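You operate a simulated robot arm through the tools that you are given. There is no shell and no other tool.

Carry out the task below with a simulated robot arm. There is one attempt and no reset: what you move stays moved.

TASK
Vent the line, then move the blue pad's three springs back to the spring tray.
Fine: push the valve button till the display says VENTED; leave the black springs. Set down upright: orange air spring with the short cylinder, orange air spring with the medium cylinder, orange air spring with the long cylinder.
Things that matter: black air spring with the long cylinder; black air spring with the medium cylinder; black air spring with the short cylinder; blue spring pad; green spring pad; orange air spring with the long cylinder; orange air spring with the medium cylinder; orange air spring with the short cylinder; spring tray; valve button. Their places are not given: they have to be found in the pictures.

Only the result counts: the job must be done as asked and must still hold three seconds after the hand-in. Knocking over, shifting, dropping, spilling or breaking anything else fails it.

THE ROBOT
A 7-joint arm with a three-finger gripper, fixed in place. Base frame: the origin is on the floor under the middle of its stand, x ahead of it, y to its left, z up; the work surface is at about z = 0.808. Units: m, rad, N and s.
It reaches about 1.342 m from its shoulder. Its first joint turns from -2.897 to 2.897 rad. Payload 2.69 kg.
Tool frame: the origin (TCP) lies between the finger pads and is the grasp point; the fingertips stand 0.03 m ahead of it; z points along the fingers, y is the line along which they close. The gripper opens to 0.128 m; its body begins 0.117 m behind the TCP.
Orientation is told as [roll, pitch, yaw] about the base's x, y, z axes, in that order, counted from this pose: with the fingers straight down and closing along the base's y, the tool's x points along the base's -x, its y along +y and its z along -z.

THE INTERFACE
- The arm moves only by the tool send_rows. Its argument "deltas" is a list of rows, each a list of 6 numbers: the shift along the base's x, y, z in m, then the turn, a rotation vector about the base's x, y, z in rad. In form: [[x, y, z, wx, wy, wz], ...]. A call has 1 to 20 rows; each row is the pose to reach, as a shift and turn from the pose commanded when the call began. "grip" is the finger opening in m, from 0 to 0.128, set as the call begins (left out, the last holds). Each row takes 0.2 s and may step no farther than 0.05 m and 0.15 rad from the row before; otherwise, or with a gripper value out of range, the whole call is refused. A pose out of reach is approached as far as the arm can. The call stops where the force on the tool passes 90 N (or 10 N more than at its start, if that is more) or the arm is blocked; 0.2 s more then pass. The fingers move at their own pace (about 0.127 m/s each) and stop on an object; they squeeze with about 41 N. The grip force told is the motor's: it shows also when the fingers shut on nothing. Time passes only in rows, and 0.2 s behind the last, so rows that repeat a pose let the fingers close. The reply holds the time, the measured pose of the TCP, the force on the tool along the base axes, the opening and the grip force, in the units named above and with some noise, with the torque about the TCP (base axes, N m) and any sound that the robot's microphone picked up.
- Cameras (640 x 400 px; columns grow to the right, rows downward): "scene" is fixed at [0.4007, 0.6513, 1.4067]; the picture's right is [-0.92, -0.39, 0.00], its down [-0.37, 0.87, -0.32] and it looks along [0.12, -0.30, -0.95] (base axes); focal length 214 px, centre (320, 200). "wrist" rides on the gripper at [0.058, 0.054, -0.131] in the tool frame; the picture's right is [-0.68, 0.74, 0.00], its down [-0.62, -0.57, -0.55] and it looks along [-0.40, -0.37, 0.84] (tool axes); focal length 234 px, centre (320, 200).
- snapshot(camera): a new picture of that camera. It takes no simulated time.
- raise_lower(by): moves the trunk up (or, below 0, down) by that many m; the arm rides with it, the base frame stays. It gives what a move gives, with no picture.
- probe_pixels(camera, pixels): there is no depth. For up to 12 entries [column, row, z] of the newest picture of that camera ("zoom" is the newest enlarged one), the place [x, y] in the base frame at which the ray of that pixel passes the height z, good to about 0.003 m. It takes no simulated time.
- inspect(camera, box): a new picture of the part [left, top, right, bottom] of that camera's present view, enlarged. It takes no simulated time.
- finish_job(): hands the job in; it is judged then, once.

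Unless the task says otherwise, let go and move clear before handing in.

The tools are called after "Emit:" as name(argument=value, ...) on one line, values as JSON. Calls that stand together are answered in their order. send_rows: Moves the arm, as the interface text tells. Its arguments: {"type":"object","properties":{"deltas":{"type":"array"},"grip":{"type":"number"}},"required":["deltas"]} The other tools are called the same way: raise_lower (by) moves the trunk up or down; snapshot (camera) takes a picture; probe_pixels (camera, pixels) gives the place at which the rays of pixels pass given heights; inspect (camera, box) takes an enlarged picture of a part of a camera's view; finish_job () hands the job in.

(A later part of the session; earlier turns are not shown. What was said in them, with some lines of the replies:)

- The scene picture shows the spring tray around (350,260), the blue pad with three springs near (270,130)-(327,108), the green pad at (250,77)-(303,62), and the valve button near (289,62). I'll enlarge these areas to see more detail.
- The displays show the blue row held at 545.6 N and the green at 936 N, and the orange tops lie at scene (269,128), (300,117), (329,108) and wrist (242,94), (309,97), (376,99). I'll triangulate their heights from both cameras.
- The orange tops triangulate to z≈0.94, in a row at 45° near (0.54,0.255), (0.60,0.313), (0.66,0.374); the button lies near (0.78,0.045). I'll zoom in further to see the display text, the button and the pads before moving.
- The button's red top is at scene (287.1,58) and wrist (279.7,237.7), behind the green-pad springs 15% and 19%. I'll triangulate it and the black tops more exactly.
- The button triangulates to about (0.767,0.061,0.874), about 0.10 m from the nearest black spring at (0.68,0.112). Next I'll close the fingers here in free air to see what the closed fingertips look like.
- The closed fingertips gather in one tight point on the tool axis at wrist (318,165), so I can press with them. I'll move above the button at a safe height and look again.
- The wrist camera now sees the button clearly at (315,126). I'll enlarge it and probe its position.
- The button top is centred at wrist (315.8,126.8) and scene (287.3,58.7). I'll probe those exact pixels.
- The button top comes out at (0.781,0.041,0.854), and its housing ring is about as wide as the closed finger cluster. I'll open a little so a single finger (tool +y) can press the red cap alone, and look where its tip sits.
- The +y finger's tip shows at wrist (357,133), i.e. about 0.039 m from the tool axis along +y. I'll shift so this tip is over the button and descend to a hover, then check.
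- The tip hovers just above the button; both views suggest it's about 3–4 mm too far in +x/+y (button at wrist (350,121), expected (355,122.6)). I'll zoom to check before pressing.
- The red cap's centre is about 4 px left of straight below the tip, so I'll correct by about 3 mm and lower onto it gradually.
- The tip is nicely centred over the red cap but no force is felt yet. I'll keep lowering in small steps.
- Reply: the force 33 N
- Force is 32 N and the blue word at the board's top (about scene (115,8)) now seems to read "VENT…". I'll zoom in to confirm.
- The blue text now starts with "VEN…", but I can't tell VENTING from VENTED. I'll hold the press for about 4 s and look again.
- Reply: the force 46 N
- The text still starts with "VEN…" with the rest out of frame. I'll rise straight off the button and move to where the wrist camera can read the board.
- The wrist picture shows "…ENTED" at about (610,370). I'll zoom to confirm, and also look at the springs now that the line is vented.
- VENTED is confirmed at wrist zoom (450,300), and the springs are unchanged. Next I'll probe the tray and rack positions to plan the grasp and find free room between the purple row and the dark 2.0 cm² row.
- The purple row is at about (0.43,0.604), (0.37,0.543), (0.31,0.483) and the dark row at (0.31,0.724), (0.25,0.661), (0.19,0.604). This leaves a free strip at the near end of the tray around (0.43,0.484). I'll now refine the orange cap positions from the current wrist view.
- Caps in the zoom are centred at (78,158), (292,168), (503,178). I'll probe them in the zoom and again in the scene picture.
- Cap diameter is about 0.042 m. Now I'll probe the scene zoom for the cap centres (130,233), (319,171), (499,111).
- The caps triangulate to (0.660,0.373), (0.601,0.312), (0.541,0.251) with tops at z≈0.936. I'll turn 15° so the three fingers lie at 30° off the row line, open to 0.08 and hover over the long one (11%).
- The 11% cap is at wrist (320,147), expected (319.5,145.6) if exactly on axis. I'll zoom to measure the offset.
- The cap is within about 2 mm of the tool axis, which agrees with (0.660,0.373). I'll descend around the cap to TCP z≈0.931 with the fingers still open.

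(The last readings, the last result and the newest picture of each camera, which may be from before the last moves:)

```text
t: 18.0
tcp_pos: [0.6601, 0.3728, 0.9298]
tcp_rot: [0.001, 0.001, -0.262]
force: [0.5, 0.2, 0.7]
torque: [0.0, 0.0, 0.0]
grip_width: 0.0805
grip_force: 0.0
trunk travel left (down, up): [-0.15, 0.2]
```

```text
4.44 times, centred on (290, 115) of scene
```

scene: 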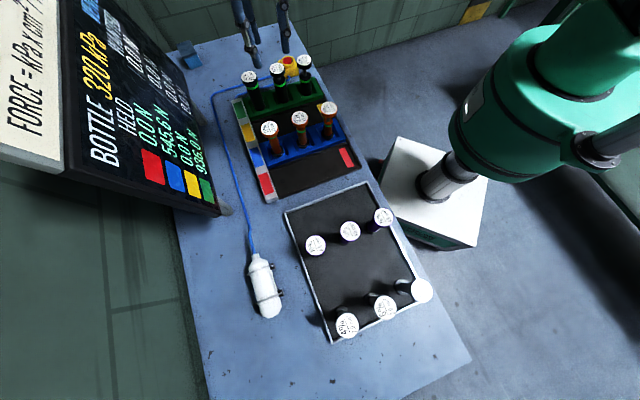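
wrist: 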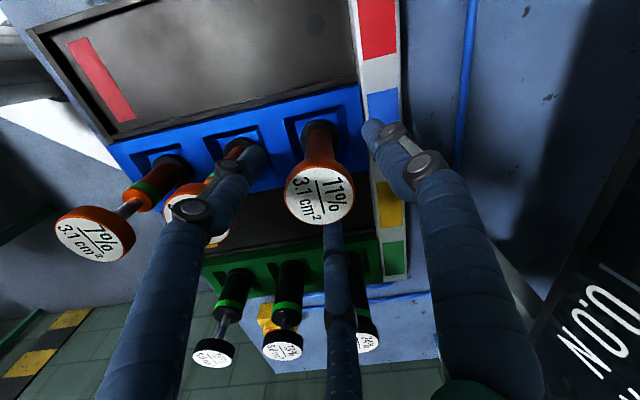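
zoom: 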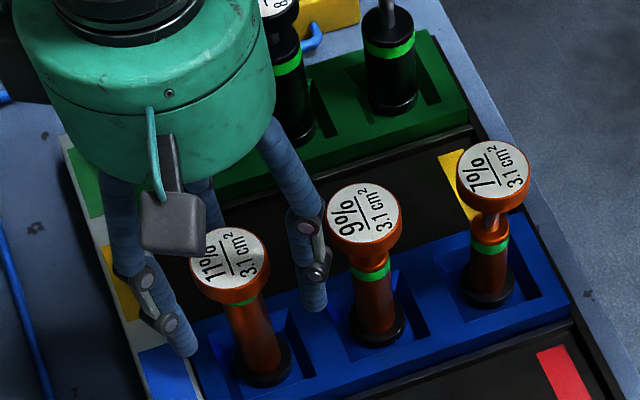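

The fingers surround the cap at (320,193) with no contact force. I'll close gently now.

Emit:
send_rows(deltas=[[0, 0, 0, 0, 0, 0], [0, 0, 0, 0, 0, 0], [0, 0, 0, 0, 0, 0], [0, 0, 0, 0, 0, 0]], grip=0.03)

Emit:
snapshot(camera="wrist")

Emit:
inspect(camera="scene", box=[230, 70, 350, 160])

```text
t: 19.0
tcp_pos: [0.6603, 0.3727, 0.9309]
tcp_rot: [0.001, 0.0, -0.262]
force: [0.5, 1.4, 1.2]
torque: [0.17, 0.01, 0.01]
grip_width: 0.0433
grip_force: 40.4
trunk travel left (down, up): [-0.15, 0.2]
```

```text
taken
```

wrist: 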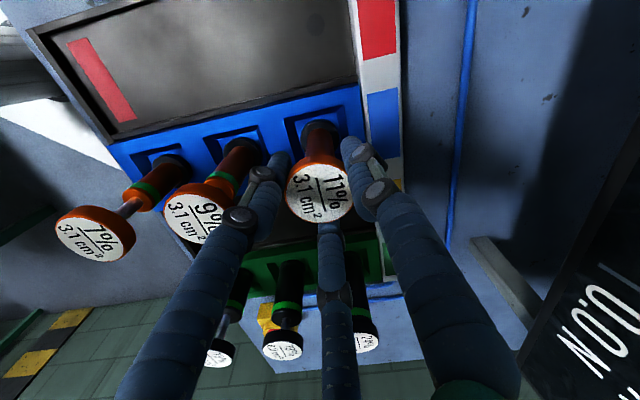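

```text
4.44 times, centred on (290, 115) of scene
```

zoom: 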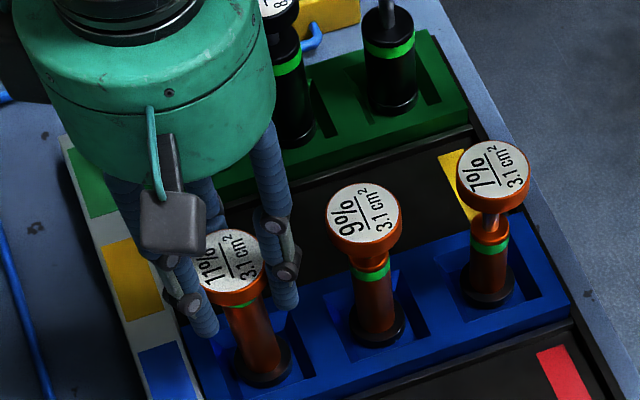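

The fingers hold the cap at 0.043 m opening with 40 N. I'll lift slowly at first and check the force.

Emit:
send_rows(deltas=[[0, 0, 0.005, 0, 0, 0], [0, 0, 0.01, 0, 0, 0], [0, 0, 0.018, 0, 0, 0], [0, 0, 0.03, 0, 0, 0]], grip=0.03)

Emit:
snapshot(camera="wrist")

Emit:
inspect(camera="scene", box=[230, 70, 350, 160])

```text
t: 20.0
tcp_pos: [0.6611, 0.3736, 0.9589]
tcp_rot: [0.0, 0.0, -0.261]
force: [0.7, -0.6, -1.8]
torque: [0.0, 0.0, 0.02]
grip_width: 0.0437
grip_force: 41.1
trunk travel left (down, up): [-0.15, 0.2]
```

```text
taken
```

wrist: 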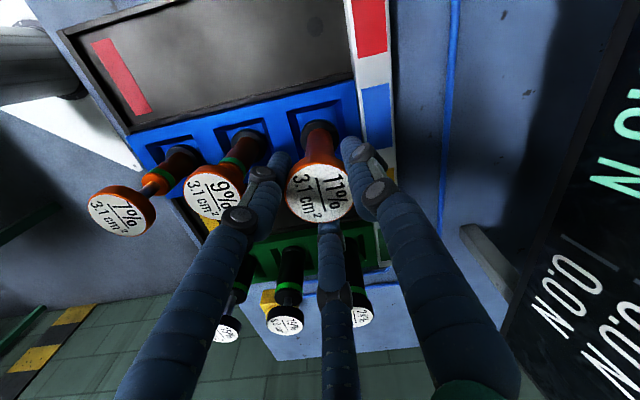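

```text
4.44 times, centred on (290, 115) of scene
```

zoom: 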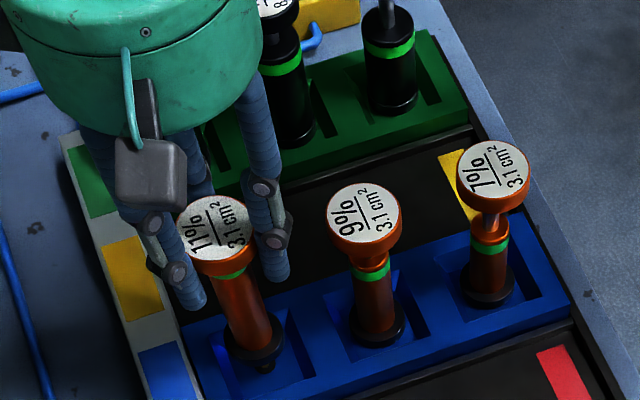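

It lifts cleanly (about 2 N weight), but something like a small stem shows under its base at zoom (265,365). I'll raise higher and look at the underside.

Emit:
send_rows(deltas=[[0, 0, 0.04, 0, 0, 0], [0, 0, 0.08, 0, 0, 0], [0, 0, 0.12, 0, 0, 0], [0, 0, 0.14, 0, 0, 0]], grip=0.03)

Emit:
inspect(camera="scene", box=[220, 30, 340, 150])

Emit:
snapshot(camera="wrist")

```text
t: 21.0
tcp_pos: [0.6592, 0.3734, 1.1002]
tcp_rot: [0.0, -0.001, -0.261]
force: [-0.2, 0.1, -2.1]
torque: [0.01, 0.02, 0.01]
grip_width: 0.0434
grip_force: 40.5
trunk travel left (down, up): [-0.15, 0.2]
```

```text
3.33 times, centred on (280, 90) of scene
```

zoom: 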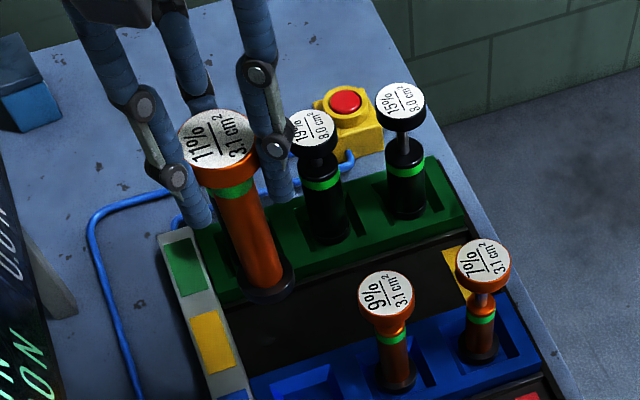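

```text
taken
```

wrist: 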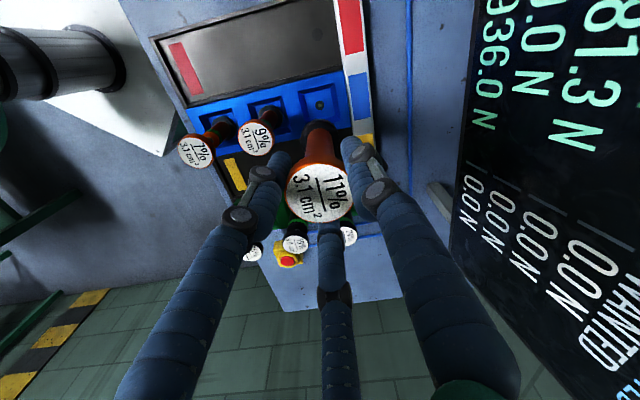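

The underside is a plain disc; the dark mark was the pad's port at wrist (320,103). I'll carry it at this height to above the tray's free near strip at (0.491,0.5415).

Emit:
send_rows(deltas=[[-0.02, 0.02, 0, 0, 0, 0], [-0.048, 0.048, 0, 0, 0, 0], [-0.076, 0.076, 0, 0, 0, 0], [-0.104, 0.104, 0, 0, 0, 0], [-0.132, 0.132, 0, 0, 0, 0], [-0.155, 0.155, 0, 0, 0, 0], [-0.1695, 0.1685, 0, 0, 0, 0], [-0.1695, 0.1685, 0, 0, 0, 0]], grip=0.03)

Emit:
snapshot(camera="wrist")

Emit:
snapshot(camera="scene")

```text
t: 22.8
tcp_pos: [0.4895, 0.5404, 1.1001]
tcp_rot: [-0.001, 0.0, -0.261]
force: [0.3, -0.7, -2.1]
torque: [0.04, -0.02, 0.01]
grip_width: 0.0435
grip_force: 40.5
trunk travel left (down, up): [-0.15, 0.2]
```

```text
taken
```

wrist: 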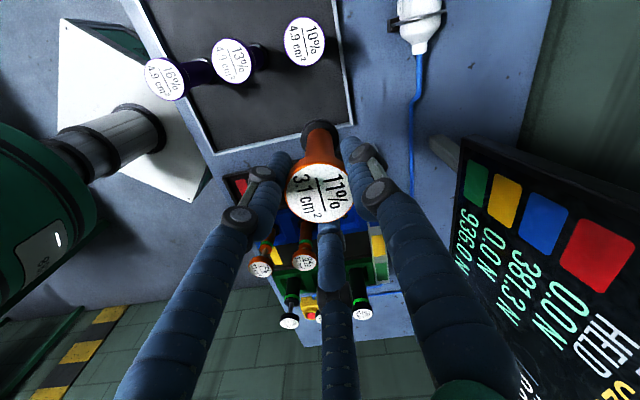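

```text
taken
```

scene: 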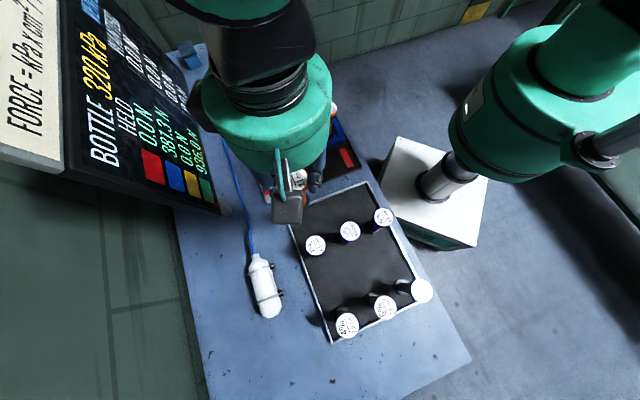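

The spring hangs above the tray strip. I'll check the purple caps (305,41), (232,60), (164,78) and the tray corner near (352,124) from here to verify the drop point.

Emit:
probe_pixels(camera="wrist", pixels=[[305, 41, 0.92], [305, 41, 0.93], [232, 60, 0.92], [232, 60, 0.93], [164, 78, 0.92], [352, 124, 0.812], [216, 153, 0.812]])

Emit:
inspect(camera="wrist", box=[200, 20, 380, 230])

```text
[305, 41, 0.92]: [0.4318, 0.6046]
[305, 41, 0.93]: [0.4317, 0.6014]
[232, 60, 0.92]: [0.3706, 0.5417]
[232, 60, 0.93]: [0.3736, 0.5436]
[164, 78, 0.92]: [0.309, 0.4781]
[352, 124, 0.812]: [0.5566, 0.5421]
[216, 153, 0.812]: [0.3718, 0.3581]
```

```text
1.90 times, centred on (290, 125) of wrist
```

zoom: 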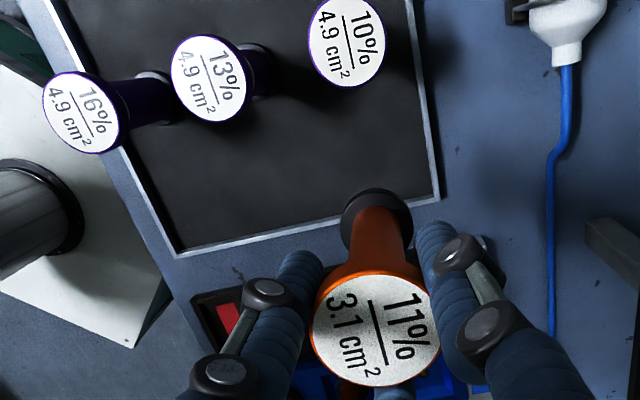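

All agrees: the drop point (0.491,0.5415) is about 0.046 m inside both tray edges and 0.087 m from the 10% purple spring. I'll lower to just above the expected contact.

Emit:
send_rows(deltas=[[0, 0, -0.04, 0, 0, 0], [0, 0, -0.08, 0, 0, 0], [0, 0, -0.12, 0, 0, 0], [0, 0, -0.15, 0, 0, 0], [0, 0, -0.168, 0, 0, 0], [0, 0, -0.176, 0, 0, 0], [0, 0, -0.176, 0, 0, 0]], grip=0.03)

Emit:
snapshot(camera="wrist")

Emit:
inspect(camera="scene", box=[240, 150, 400, 270])

```text
t: 24.4
tcp_pos: [0.4905, 0.5427, 0.9256]
tcp_rot: [0.001, 0.0, -0.261]
force: [-0.8, 0.7, -1.8]
torque: [0.0, -0.01, -0.01]
grip_width: 0.0437
grip_force: 41.4
trunk travel left (down, up): [-0.15, 0.2]
```

```text
taken
```

wrist: 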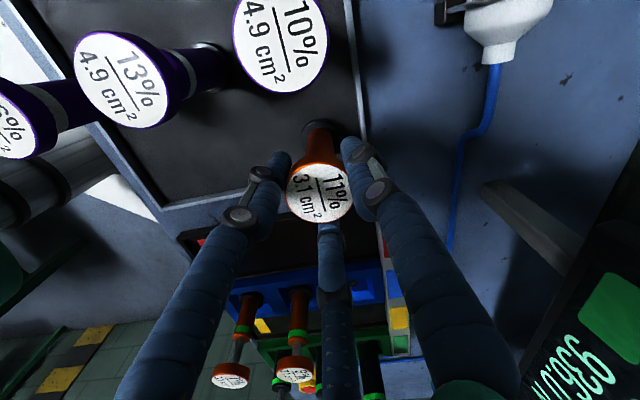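

```text
3.33 times, centred on (320, 210) of scene
```

zoom: 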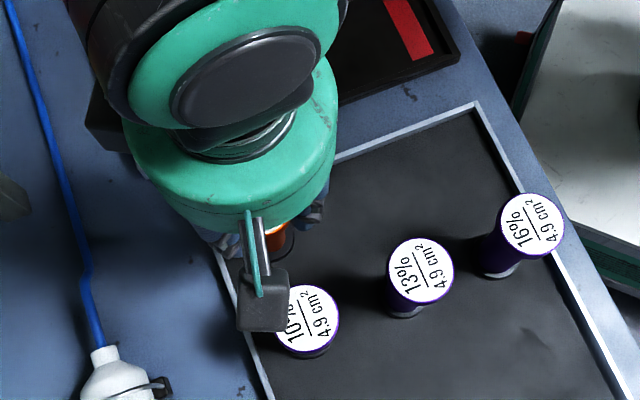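

No contact yet at TCP 0.9256. I'll continue down in small steps.

Emit:
send_rows(deltas=[[0, 0, -0.002, 0, 0, 0], [0, 0, -0.004, 0, 0, 0], [0, 0, -0.004, 0, 0, 0]], grip=0.03)

```text
t: 25.2
tcp_pos: [0.4908, 0.542, 0.9208]
tcp_rot: [0.0, 0.0, -0.262]
force: [-0.2, 0.1, -1.9]
torque: [0.0, -0.02, 0.01]
grip_width: 0.0438
grip_force: 41.2
trunk travel left (down, up): [-0.15, 0.2]
```

Still −1.9 N, so it is hanging free. I'll go another 3 mm.

Emit:
send_rows(deltas=[[0, 0, -0.0015, 0, 0, 0], [0, 0, -0.003, 0, 0, 0], [0, 0, -0.003, 0, 0, 0]], grip=0.03)

```text
t: 26.0
tcp_pos: [0.4914, 0.542, 0.9199]
tcp_rot: [0.0, 0.001, -0.263]
force: [-0.3, -2.3, 6.5]
torque: [-0.15, 0.24, 0.04]
grip_width: 0.0433
grip_force: 40.4
trunk travel left (down, up): [-0.15, 0.2]
```

Contact: the force rose to +6.5 N at TCP z≈0.920. I'll open the fingers to let go.

Emit:
send_rows(deltas=[[0, 0, 0.001, 0, 0, 0], [0, 0, 0.001, 0, 0, 0], [0, 0, 0.001, 0, 0, 0]], grip=0.08)

Emit:
snapshot(camera="wrist")

```text
t: 26.8
tcp_pos: [0.4919, 0.5407, 0.9191]
tcp_rot: [0.0, 0.001, -0.261]
force: [0.0, 0.4, 0.1]
torque: [0.02, 0.0, 0.0]
grip_width: 0.0799
grip_force: 0.1
trunk travel left (down, up): [-0.15, 0.2]
```

```text
taken
```

wrist: 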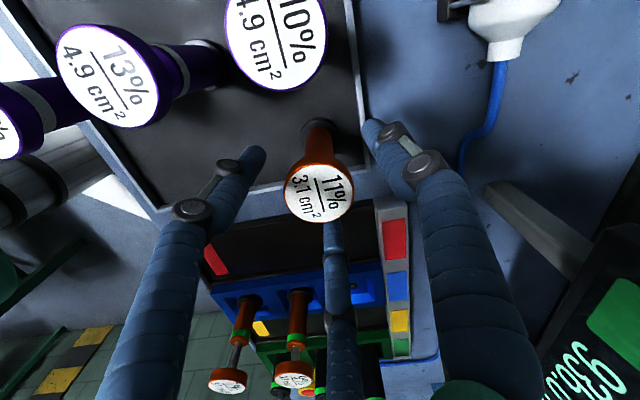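

The 11% spring stands at (320,193) with all fingers clear. I'll rise straight up and then move back over the 9% spring.

Emit:
send_rows(deltas=[[0, 0, 0.02, 0, 0, 0], [0, 0, 0.05, 0, 0, 0], [0, 0, 0.09, 0, 0, 0], [0, 0, 0.13, 0, 0, 0], [0, 0, 0.17, 0, 0, 0], [0.02, -0.042, 0.17, 0, 0, 0], [0.04, -0.084, 0.17, 0, 0, 0], [0.06, -0.126, 0.17, 0, 0, 0], [0.08, -0.168, 0.17, 0, 0, 0], [0.1, -0.21, 0.17, 0, 0, 0], [0.11, -0.2295, 0.17, 0, 0, 0], [0.11, -0.2295, 0.13, 0, 0, 0], [0.11, -0.2295, 0.102, 0, 0, 0], [0.11, -0.2295, 0.102, 0, 0, 0]], grip=0.08)

Emit:
snapshot(camera="wrist")

Emit:
snapshot(camera="scene")

Emit:
inspect(camera="wrist", box=[270, 80, 390, 180])

```text
t: 29.8
tcp_pos: [0.6031, 0.3125, 1.0218]
tcp_rot: [-0.001, 0.0, -0.261]
force: [0.5, 0.6, 0.3]
torque: [-0.01, 0.05, 0.01]
grip_width: 0.0799
grip_force: 0.3
trunk travel left (down, up): [-0.15, 0.2]
```

```text
taken
```

wrist: 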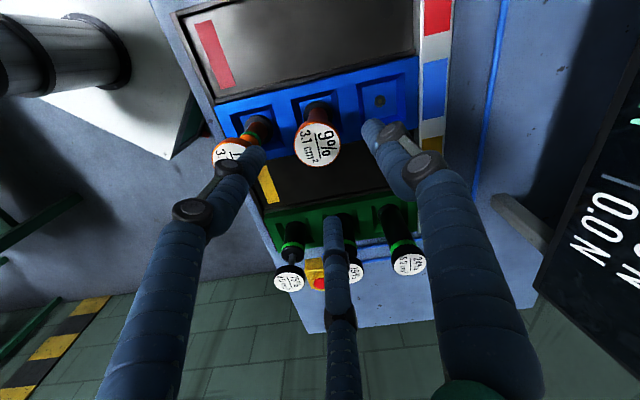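

```text
taken
```

scene: 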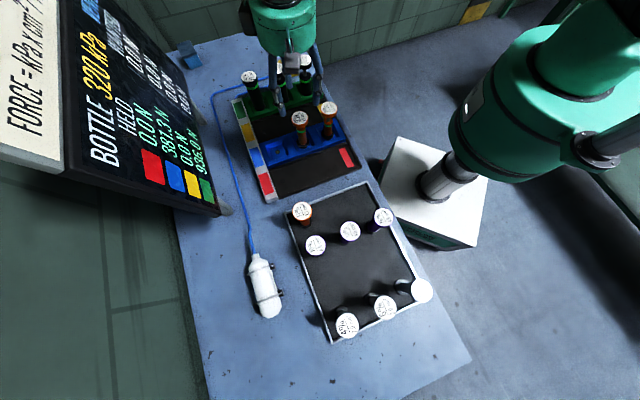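

```text
4.00 times, centred on (330, 130) of wrist
```

zoom: 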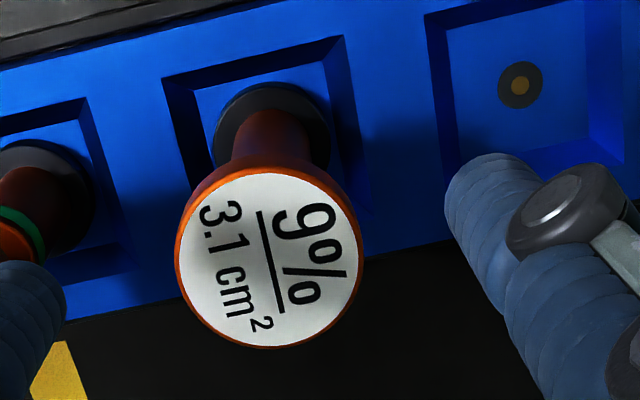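

The 9% cap centre is at zoom (269,262), about 2 mm off the axis towards (−x,−y). I'll correct that and descend around it.

Emit:
send_rows(deltas=[[-0.0018, -0.0012, -0.03, 0, 0, 0], [-0.0018, -0.0012, -0.05, 0, 0, 0], [-0.0018, -0.0012, -0.065, 0, 0, 0], [-0.0018, -0.0012, -0.08, 0, 0, 0], [-0.0018, -0.0012, -0.09, 0, 0, 0], [-0.0018, -0.0012, -0.09, 0, 0, 0]], grip=0.08)

Emit:
snapshot(camera="wrist")

Emit:
inspect(camera="scene", box=[230, 70, 370, 180])

```text
t: 31.2
tcp_pos: [0.5979, 0.3123, 0.9319]
tcp_rot: [0.001, 0.0, -0.262]
force: [-0.2, -0.2, -0.4]
torque: [0.0, 0.03, -0.02]
grip_width: 0.0799
grip_force: 0.1
trunk travel left (down, up): [-0.15, 0.2]
```

```text
taken
```

wrist: 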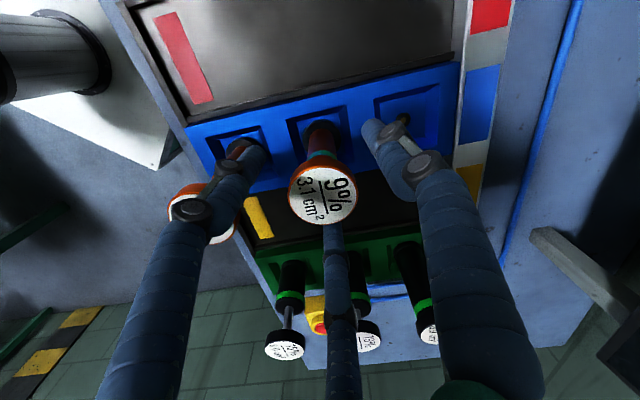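

```text
3.64 times, centred on (300, 125) of scene
```

zoom: 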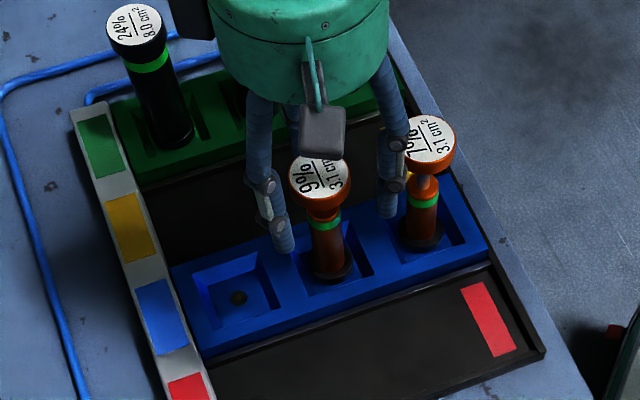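

No contact forces and the 9% cap sits between the fingers at (323,193). Closing now.

Emit:
send_rows(deltas=[[0, 0, 0, 0, 0, 0], [0, 0, 0, 0, 0, 0], [0, 0, 0, 0, 0, 0], [0, 0, 0, 0, 0, 0]], grip=0.03)

Emit:
inspect(camera="scene", box=[230, 70, 370, 180])

```text
t: 32.2
tcp_pos: [0.5982, 0.3112, 0.9325]
tcp_rot: [0.0, -0.001, -0.262]
force: [0.2, 0.9, 2.9]
torque: [0.16, -0.05, -0.02]
grip_width: 0.0438
grip_force: 40.2
trunk travel left (down, up): [-0.15, 0.2]
```

```text
3.64 times, centred on (300, 125) of scene
```

zoom: 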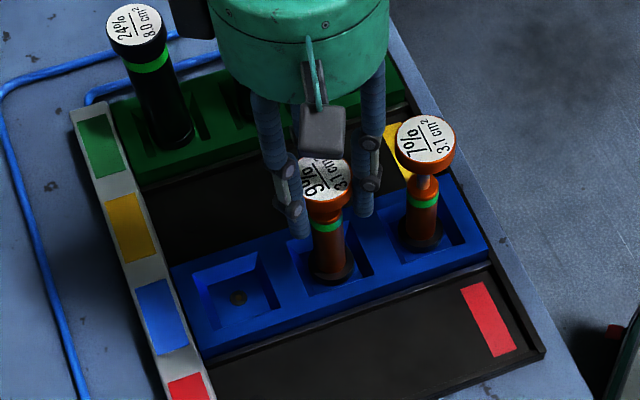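

Held at 0.0438 m with 40 N. I'll lift it straight up slowly, then to carrying height.

Emit:
send_rows(deltas=[[0, 0, 0.005, 0, 0, 0], [0, 0, 0.01, 0, 0, 0], [0, 0, 0.02, 0, 0, 0], [0, 0, 0.035, 0, 0, 0], [0, 0, 0.06, 0, 0, 0], [0, 0, 0.095, 0, 0, 0], [0, 0, 0.13, 0, 0, 0], [0, 0, 0.17, 0, 0, 0], [0, 0, 0.17, 0, 0, 0]], grip=0.03)

Emit:
snapshot(camera="wrist")

Emit:
snapshot(camera="scene")

```text
t: 34.2
tcp_pos: [0.5991, 0.3098, 1.1]
tcp_rot: [0.001, -0.001, -0.262]
force: [-1.3, 1.8, -1.1]
torque: [0.09, -0.01, -0.02]
grip_width: 0.0437
grip_force: 41.8
trunk travel left (down, up): [-0.15, 0.2]
```

```text
taken
```

wrist: 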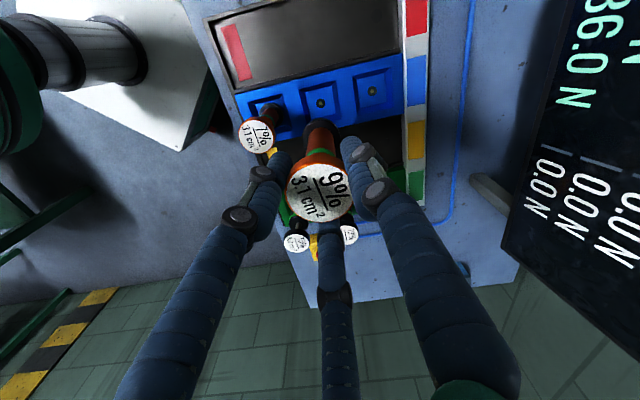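

```text
taken
```

scene: 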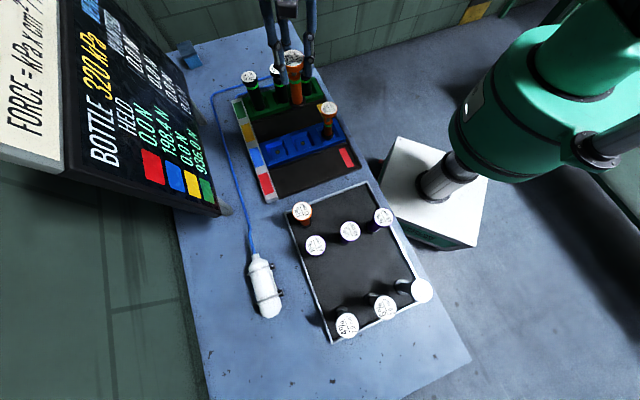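

The 9% spring is up and clear, and the 11% spring stands in the tray at scene (302,213). I'll carry to above the middle spot (0.4315,0.481).

Emit:
send_rows(deltas=[[-0.02, 0.02, 0, 0, 0, 0], [-0.048, 0.048, 0, 0, 0, 0], [-0.076, 0.076, 0, 0, 0, 0], [-0.104, 0.104, 0, 0, 0, 0], [-0.132, 0.132, 0, 0, 0, 0], [-0.155, 0.156, 0, 0, 0, 0], [-0.1677, 0.1702, 0, 0, 0, 0], [-0.1677, 0.1702, -0.03, 0, 0, 0], [-0.1677, 0.1702, -0.06, 0, 0, 0], [-0.1677, 0.1702, -0.06, 0, 0, 0]], grip=0.03)

Emit:
snapshot(camera="wrist")

Emit:
inspect(camera="scene", box=[240, 130, 400, 260])

```text
t: 36.4
tcp_pos: [0.4321, 0.4824, 1.0401]
tcp_rot: [0.0, 0.0, -0.262]
force: [-0.2, 0.7, -1.8]
torque: [0.01, 0.03, 0.02]
grip_width: 0.0437
grip_force: 40.9
trunk travel left (down, up): [-0.15, 0.2]
```

```text
taken
```

wrist: 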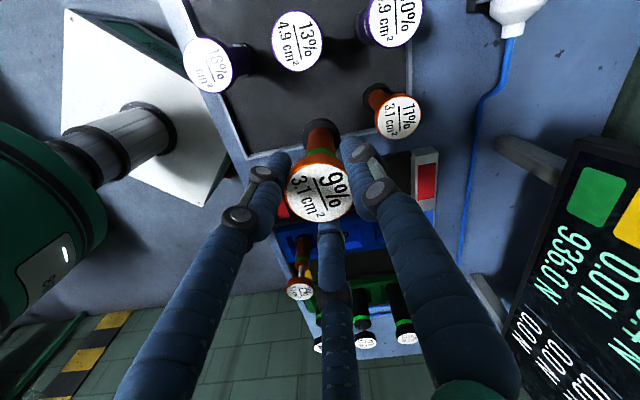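

```text
3.08 times, centred on (320, 195) of scene
```

zoom: 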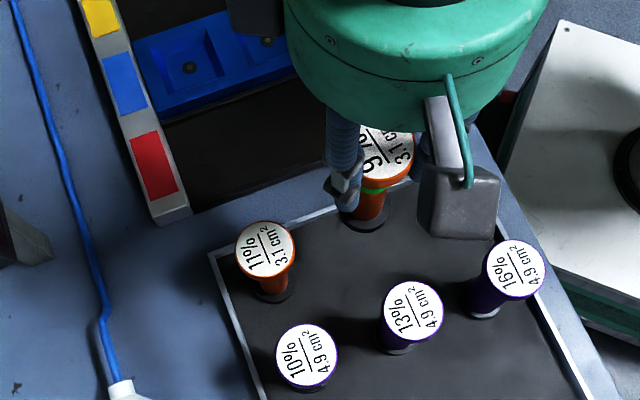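

The 11% spring stands upright in the tray corner. I'll verify its spacing to the drop point by probing its cap (399,116).

Emit:
probe_pixels(camera="wrist", pixels=[[399, 116, 0.92], [299, 41, 0.92], [390, 22, 0.92], [208, 65, 0.92]])

Emit:
probe_pixels(camera="zoom", pixels=[[265, 249, 0.922], [413, 311, 0.92], [308, 356, 0.92], [516, 269, 0.92]])

```text
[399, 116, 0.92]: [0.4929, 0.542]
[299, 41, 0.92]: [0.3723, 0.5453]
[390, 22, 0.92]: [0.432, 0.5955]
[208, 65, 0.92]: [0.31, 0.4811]
```

```text
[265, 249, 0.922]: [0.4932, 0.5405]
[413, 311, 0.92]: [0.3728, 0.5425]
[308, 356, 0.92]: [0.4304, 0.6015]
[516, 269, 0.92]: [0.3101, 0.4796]
```

The 11% spring is at (0.493,0.541), 0.086 m from the drop point; the purple ones are also clear. I'll lower to just above contact.

Emit:
send_rows(deltas=[[0, 0, -0.035, 0, 0, 0], [0, 0, -0.07, 0, 0, 0], [0, 0, -0.095, 0, 0, 0], [0, 0, -0.11, 0, 0, 0], [0, 0, -0.117, 0, 0, 0], [0, 0, -0.117, 0, 0, 0]], grip=0.03)

Emit:
send_rows(deltas=[[0, 0, -0.0015, 0, 0, 0], [0, 0, -0.003, 0, 0, 0], [0, 0, -0.003, 0, 0, 0]], grip=0.03)

```text
t: 37.8
tcp_pos: [0.4327, 0.4823, 0.9234]
tcp_rot: [0.0, 0.0, -0.262]
force: [0.3, 0.0, -1.7]
torque: [-0.02, 0.02, -0.01]
grip_width: 0.0437
grip_force: 41.3
trunk travel left (down, up): [-0.15, 0.2]
```

```text
t: 38.6
tcp_pos: [0.4328, 0.4828, 0.9207]
tcp_rot: [0.001, 0.0, -0.263]
force: [-1.0, -0.5, -1.3]
torque: [-0.02, -0.01, 0.0]
grip_width: 0.0437
grip_force: 41.2
trunk travel left (down, up): [-0.15, 0.2]
```

Still hanging (−1.3 N) at TCP 0.921; I'll go down another 3 mm.

Emit:
send_rows(deltas=[[0, 0, -0.0015, 0, 0, 0], [0, 0, -0.003, 0, 0, 0], [0, 0, -0.003, 0, 0, 0]], grip=0.03)

```text
t: 39.4
tcp_pos: [0.4318, 0.4817, 0.9208]
tcp_rot: [0.002, -0.002, -0.262]
force: [-2.8, 0.6, 16.2]
torque: [0.06, 0.64, 0.0]
grip_width: 0.0434
grip_force: 40.8
trunk travel left (down, up): [-0.15, 0.2]
```

Contact at +16 N. I'll back off 2 mm to relieve the pressure and then open.

Emit:
send_rows(deltas=[[0, 0, 0.001, 0, 0, 0], [0, 0, 0.002, 0, 0, 0], [0, 0, 0.002, 0, 0, 0]], grip=0.03)

Emit:
send_rows(deltas=[[0, 0, 0, 0, 0, 0], [0, 0, 0, 0, 0, 0], [0, 0, 0, 0, 0, 0]], grip=0.08)

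Emit:
snapshot(camera="wrist")

Emit:
inspect(camera="scene", box=[240, 130, 400, 260])

```text
t: 40.2
tcp_pos: [0.4312, 0.4811, 0.9189]
tcp_rot: [-0.001, 0.0, -0.263]
force: [0.9, 0.6, 2.4]
torque: [0.15, -0.04, -0.04]
grip_width: 0.0439
grip_force: 41.0
trunk travel left (down, up): [-0.15, 0.2]
```

```text
t: 41.0
tcp_pos: [0.4308, 0.4817, 0.9217]
tcp_rot: [0.0, -0.001, -0.261]
force: [0.9, 0.1, -0.8]
torque: [0.03, -0.05, 0.02]
grip_width: 0.0801
grip_force: 0.1
trunk travel left (down, up): [-0.15, 0.2]
```

```text
taken
```

wrist: 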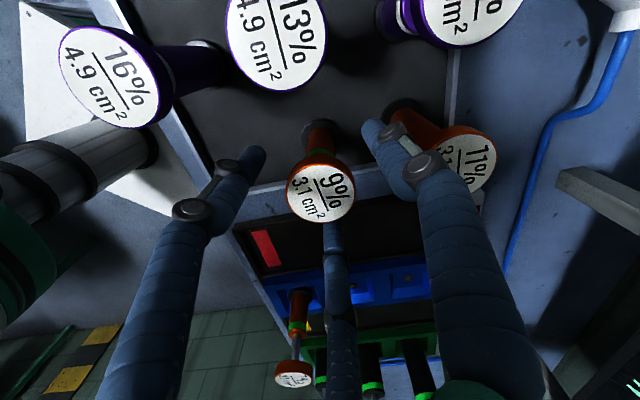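

```text
3.08 times, centred on (320, 195) of scene
```

zoom: 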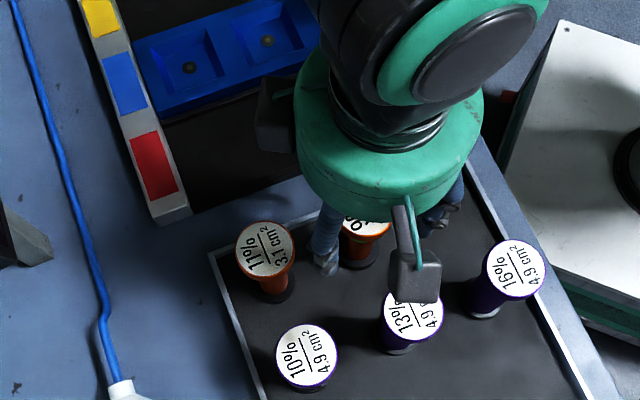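

The 9% spring stands by itself at (320,193). I'll rise straight up and go over the 7% spring.

Emit:
send_rows(deltas=[[0, 0, 0.015, 0, 0, 0], [0, 0, 0.04, 0, 0, 0], [0, 0, 0.08, 0, 0, 0], [0, 0, 0.12, 0, 0, 0], [0, 0, 0.17, 0, 0, 0], [0.02, -0.042, 0.17, 0, 0, 0], [0.04, -0.084, 0.17, 0, 0, 0], [0.06, -0.126, 0.17, 0, 0, 0], [0.08, -0.168, 0.17, 0, 0, 0], [0.1, -0.21, 0.17, 0, 0, 0], [0.1095, -0.23, 0.17, 0, 0, 0], [0.1095, -0.23, 0.13, 0, 0, 0], [0.1095, -0.23, 0.101, 0, 0, 0], [0.1095, -0.23, 0.101, 0, 0, 0]], grip=0.08)

Emit:
snapshot(camera="wrist")

Emit:
snapshot(camera="scene")

Emit:
inspect(camera="wrist", box=[270, 80, 390, 180])

```text
t: 44.0
tcp_pos: [0.5417, 0.2526, 1.0211]
tcp_rot: [-0.001, -0.001, -0.262]
force: [-0.2, -0.2, -0.3]
torque: [-0.04, 0.05, 0.01]
grip_width: 0.0801
grip_force: 0.0
trunk travel left (down, up): [-0.15, 0.2]
```

```text
taken
```

wrist: 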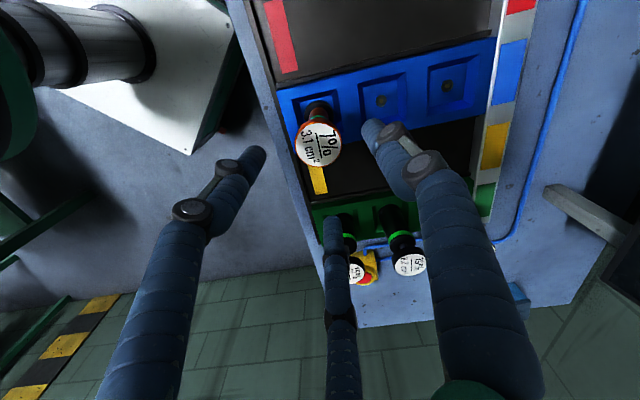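

```text
taken
```

scene: 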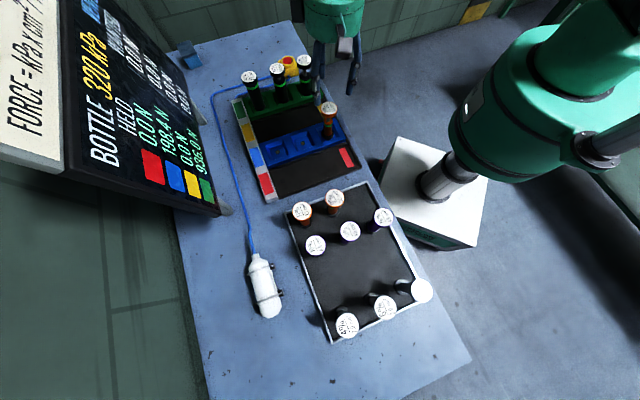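

```text
4.00 times, centred on (330, 130) of wrist
```

zoom: 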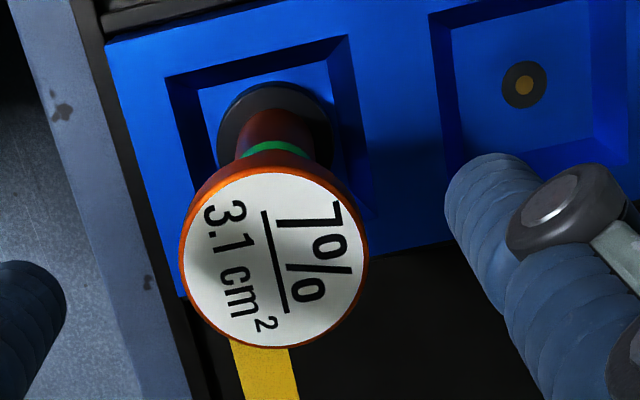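

The 7% cap's centre is at zoom (275,260), practically on the tool axis. I'll descend around it.

Emit:
send_rows(deltas=[[-0.0005, -0.0005, -0.03, 0, 0, 0], [-0.0005, -0.0005, -0.05, 0, 0, 0], [-0.0005, -0.0005, -0.065, 0, 0, 0], [-0.0005, -0.0005, -0.08, 0, 0, 0], [-0.0005, -0.0005, -0.09, 0, 0, 0], [-0.0005, -0.0005, -0.09, 0, 0, 0]], grip=0.08)

Emit:
send_rows(deltas=[[0, 0, 0, 0, 0, 0], [0, 0, 0, 0, 0, 0], [0, 0, 0, 0, 0, 0], [0, 0, 0, 0, 0, 0]], grip=0.03)

Emit:
snapshot(camera="wrist")

Emit:
inspect(camera="scene", box=[260, 70, 400, 180])

```text
t: 45.4
tcp_pos: [0.5409, 0.2494, 0.9315]
tcp_rot: [0.001, -0.001, -0.262]
force: [-1.4, -0.1, -0.1]
torque: [-0.02, 0.03, -0.03]
grip_width: 0.0801
grip_force: 0.1
trunk travel left (down, up): [-0.15, 0.2]
```

```text
t: 46.4
tcp_pos: [0.5412, 0.2497, 0.9311]
tcp_rot: [-0.001, 0.0, -0.262]
force: [1.2, -0.7, -0.1]
torque: [-0.09, -0.08, 0.0]
grip_width: 0.0436
grip_force: 41.3
trunk travel left (down, up): [-0.15, 0.2]
```

```text
taken
```

wrist: 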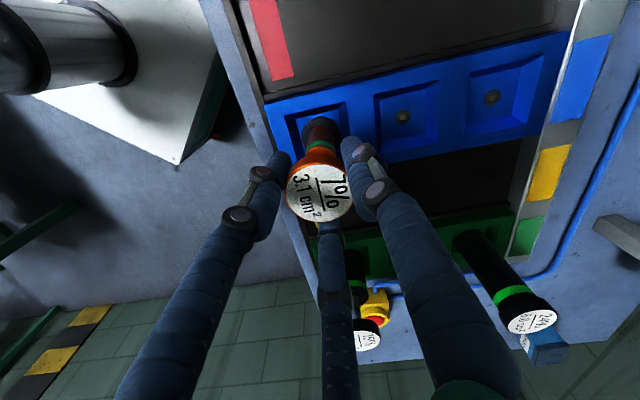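

```text
3.64 times, centred on (330, 125) of scene
```

zoom: 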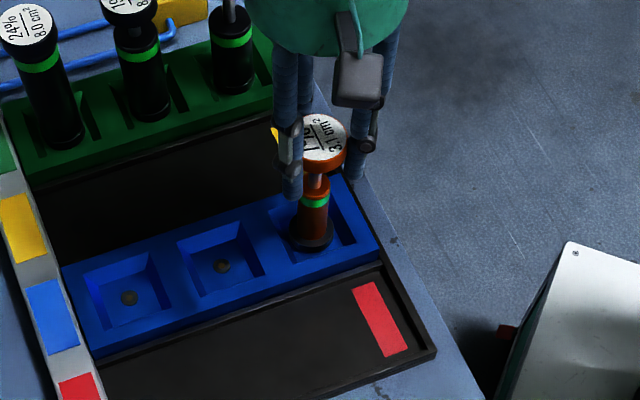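

The 7% spring is held at 0.0436 m with 41 N. Lifting it straight up slowly, then to carrying height.

Emit:
send_rows(deltas=[[0, 0, 0.005, 0, 0, 0], [0, 0, 0.01, 0, 0, 0], [0, 0, 0.02, 0, 0, 0], [0, 0, 0.035, 0, 0, 0], [0, 0, 0.06, 0, 0, 0], [0, 0, 0.095, 0, 0, 0], [0, 0, 0.13, 0, 0, 0], [0, 0, 0.17, 0, 0, 0], [0, 0, 0.17, 0, 0, 0]], grip=0.03)

Emit:
snapshot(camera="wrist")

Emit:
inspect(camera="scene", box=[240, 0, 400, 130])

```text
t: 48.4
tcp_pos: [0.5379, 0.2492, 1.0997]
tcp_rot: [0.001, -0.001, -0.262]
force: [-0.3, 1.1, -0.3]
torque: [0.01, -0.03, 0.0]
grip_width: 0.0436
grip_force: 40.9
trunk travel left (down, up): [-0.15, 0.2]
```

```text
taken
```

wrist: 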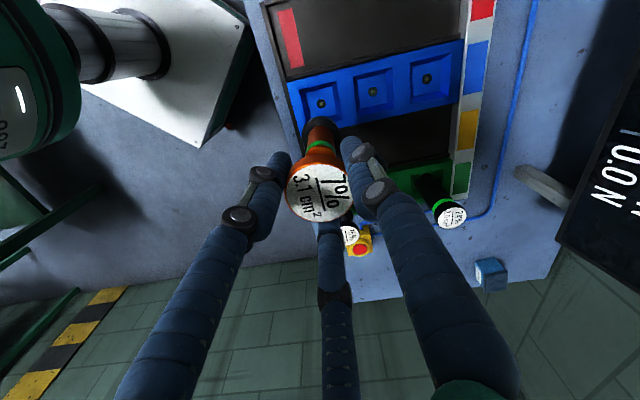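

```text
3.08 times, centred on (320, 65) of scene
```

zoom: 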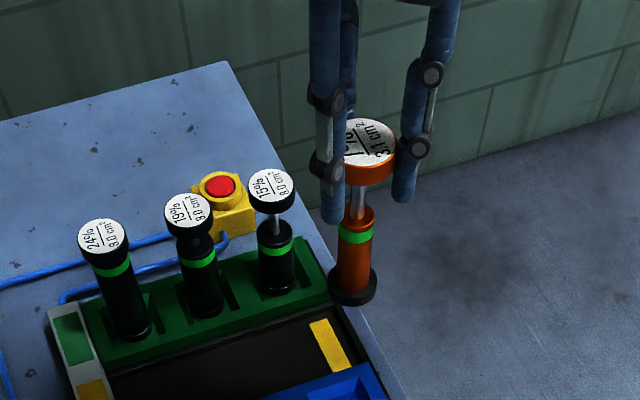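

The 7% spring hangs straight. I'll carry it over the third spot (0.372,0.4205).

Emit:
send_rows(deltas=[[-0.02, 0.02, 0, 0, 0, 0], [-0.048, 0.048, 0, 0, 0, 0], [-0.076, 0.076, 0, 0, 0, 0], [-0.104, 0.104, 0, 0, 0, 0], [-0.132, 0.132, 0, 0, 0, 0], [-0.155, 0.156, 0, 0, 0, 0], [-0.1685, 0.17, 0, 0, 0, 0], [-0.1685, 0.17, -0.03, 0, 0, 0], [-0.1685, 0.17, -0.06, 0, 0, 0], [-0.1685, 0.17, -0.06, 0, 0, 0]], grip=0.03)

Emit:
snapshot(camera="wrist")

Emit:
inspect(camera="scene", box=[260, 130, 420, 260])

```text
t: 50.6
tcp_pos: [0.3748, 0.4229, 1.0408]
tcp_rot: [0.0, 0.001, -0.262]
force: [0.2, 0.9, -1.2]
torque: [-0.02, 0.03, 0.02]
grip_width: 0.0434
grip_force: 41.0
trunk travel left (down, up): [-0.15, 0.2]
```

```text
taken
```

wrist: 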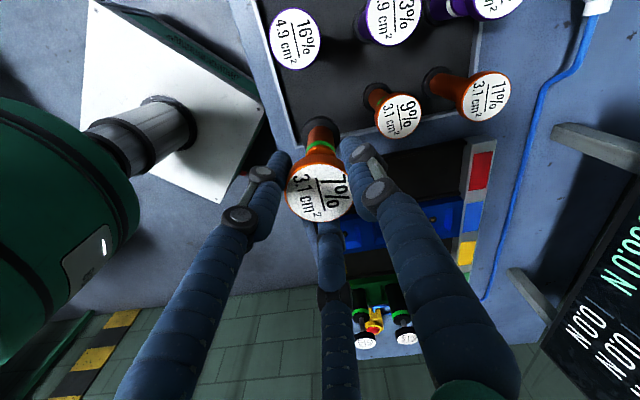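

```text
3.08 times, centred on (340, 195) of scene
```

zoom: 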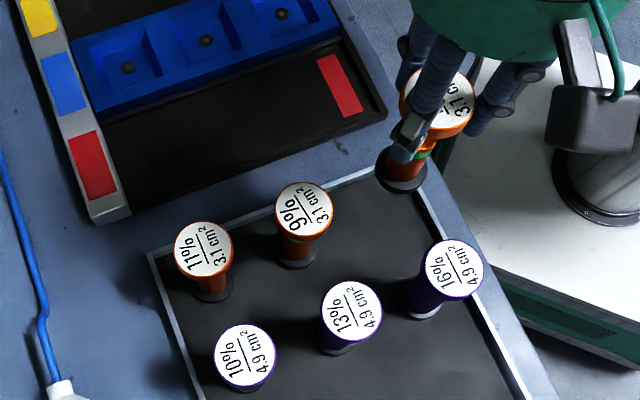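

The third spot is clear (9% cap at (399,116), 16% at (296,38)). I'll lower to just above contact, then in fine steps.

Emit:
send_rows(deltas=[[0, 0, -0.035, 0, 0, 0], [0, 0, -0.07, 0, 0, 0], [0, 0, -0.095, 0, 0, 0], [0, 0, -0.11, 0, 0, 0], [0, 0, -0.117, 0, 0, 0], [0, 0, -0.117, 0, 0, 0]], grip=0.03)

Emit:
send_rows(deltas=[[0, 0, -0.0015, 0, 0, 0], [0, 0, -0.003, 0, 0, 0], [0, 0, -0.003, 0, 0, 0]], grip=0.03)

Emit:
snapshot(camera="wrist")

```text
t: 52.0
tcp_pos: [0.374, 0.4229, 0.924]
tcp_rot: [0.0, 0.0, -0.263]
force: [0.0, 0.7, -0.9]
torque: [-0.03, 0.05, -0.03]
grip_width: 0.0434
grip_force: 41.2
trunk travel left (down, up): [-0.15, 0.2]
```

```text
t: 52.8
tcp_pos: [0.3722, 0.422, 0.9194]
tcp_rot: [0.0, -0.001, -0.262]
force: [-0.4, -0.3, -1.7]
torque: [0.06, 0.0, -0.04]
grip_width: 0.0436
grip_force: 41.2
trunk travel left (down, up): [-0.15, 0.2]
```

```text
taken
```

wrist: 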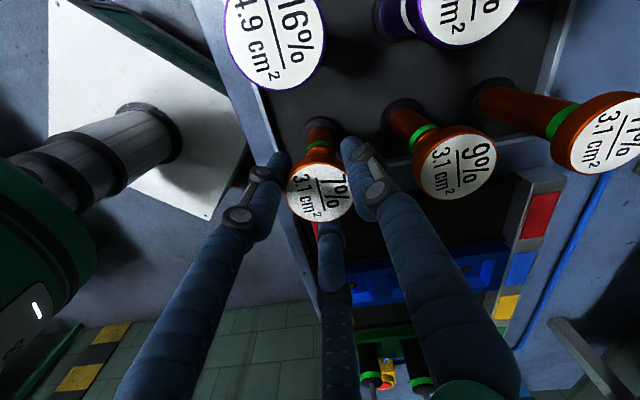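

Still hanging free (−1.7 N) just above the floor. I'll lower about 2 mm more.

Emit:
send_rows(deltas=[[0, 0, -0.001, 0, 0, 0], [0, 0, -0.002, 0, 0, 0], [0, 0, -0.002, 0, 0, 0]], grip=0.03)

```text
t: 53.6
tcp_pos: [0.372, 0.4211, 0.9188]
tcp_rot: [0.001, 0.001, -0.262]
force: [-0.9, 0.4, 3.3]
torque: [-0.03, 0.2, 0.01]
grip_width: 0.0433
grip_force: 40.6
trunk travel left (down, up): [-0.15, 0.2]
```

Light contact at +3.3 N. I'll open the fingers to let go.

Emit:
send_rows(deltas=[[0, 0, 0, 0, 0, 0], [0, 0, 0, 0, 0, 0], [0, 0, 0, 0, 0, 0]], grip=0.08)

Emit:
snapshot(camera="wrist")

Emit:
inspect(camera="scene", box=[260, 130, 420, 260])

```text
t: 54.4
tcp_pos: [0.3736, 0.4223, 0.9202]
tcp_rot: [0.0, 0.002, -0.263]
force: [-0.3, -0.6, -0.4]
torque: [-0.01, 0.0, 0.01]
grip_width: 0.0798
grip_force: 0.0
trunk travel left (down, up): [-0.15, 0.2]
```

```text
taken
```

wrist: 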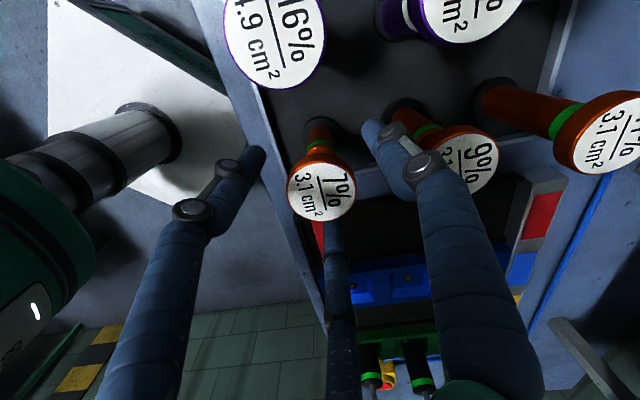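

```text
3.08 times, centred on (340, 195) of scene
```

zoom: 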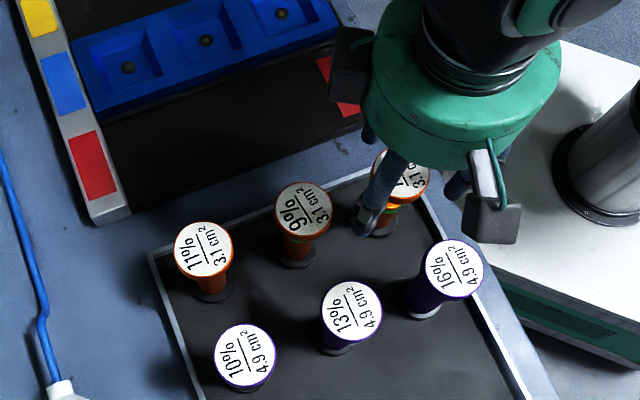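

The 7% spring stands alone with the fingers clear of it. I'll rise straight up and move away towards the middle to check everything.

Emit:
send_rows(deltas=[[0, 0, 0.015, 0, 0, 0], [0, 0, 0.04, 0, 0, 0], [0, 0, 0.08, 0, 0, 0], [0, 0, 0.12, 0, 0, 0], [0, 0, 0.17, 0, 0, 0], [0, 0, 0.205, 0, 0, 0], [0.04, -0.02, 0.205, 0, 0, 0.1], [0.08, -0.04, 0.205, 0, 0, 0.2], [0.12, -0.06, 0.205, 0, 0, 0.262], [0.16, -0.08, 0.205, 0, 0, 0.262], [0.2, -0.1, 0.205, 0, 0, 0.262], [0.24, -0.11, 0.205, 0, 0, 0.262], [0.256, -0.116, 0.205, 0, 0, 0.262], [0.256, -0.116, 0.205, 0, 0, 0.262]], grip=0.08)

Emit:
snapshot(camera="wrist")

Emit:
snapshot(camera="scene")

Emit:
inspect(camera="scene", box=[260, 170, 440, 350])

Emit:
inspect(camera="scene", box=[220, 40, 380, 140])

Emit:
inspect(camera="wrist", box=[440, 200, 640, 400])

```text
t: 57.4
tcp_pos: [0.6302, 0.3064, 1.1234]
tcp_rot: [-0.001, 0.0, 0.001]
force: [-0.8, -0.5, -0.4]
torque: [0.0, 0.02, 0.02]
grip_width: 0.0802
grip_force: 0.0
trunk travel left (down, up): [-0.15, 0.2]
```

```text
taken
```

wrist: 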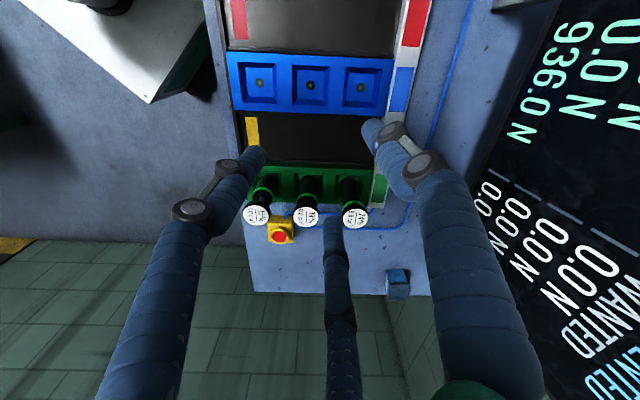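

```text
taken
```

scene: 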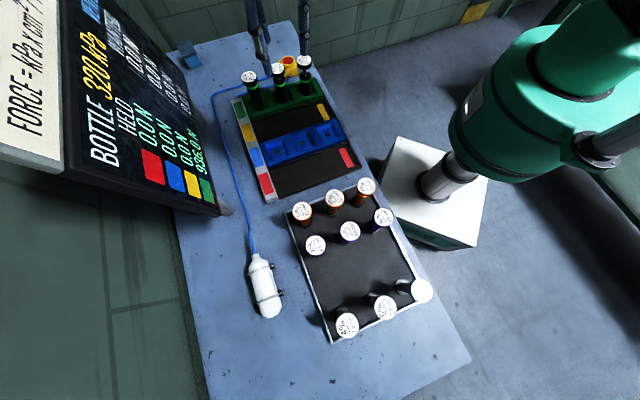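

```text
2.22 times, centred on (350, 260) of scene
```

zoom: 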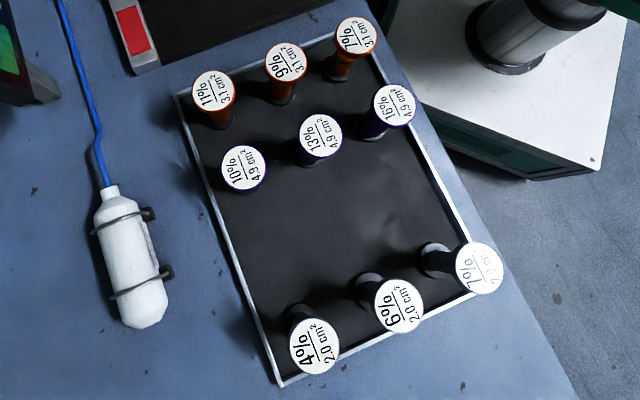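

```text
4.00 times, centred on (300, 90) of scene
```

zoom: 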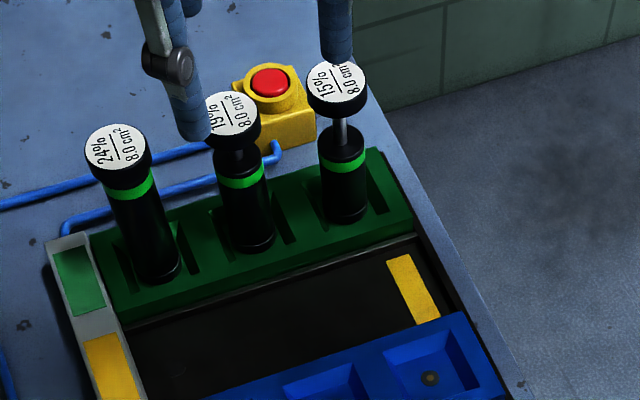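

```text
2.00 times, centred on (540, 300) of wrist
```

zoom: 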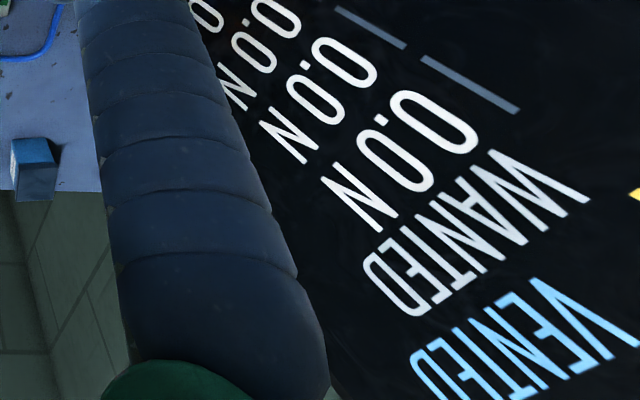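

All three orange springs stand upright in the tray, at scene zoom (213,90), (286,62) and (355,36). The blue pad is empty and reads 0.0 N. The green pad's black springs are unmoved and still read 936.0 N, and the display still says VENTED. The hand is clear, so I'm handing in.

Emit:
finish_job()

```text
The job is handed in.
```

The line is vented and the blue pad's three orange springs are back in the spring tray; I've handed the job in. I don't have the verdict from the judging.

- **Venting:** I held the valve button down for about 4 s. The display said VENTED afterwards and still did in the last pictures before hand-in.
- **Orange springs:** the long, medium and short ones stand upright in the free strip at the near end of the tray. They are about 0.085 m from each other and from the purple springs. The blue pad now reads 0.0 N.
- **Everything else:** the black springs on the green pad are where they were, and that pad still reads 936.0 N. In the final pictures nothing else looks knocked or shifted, and the hand was clear when I handed in.
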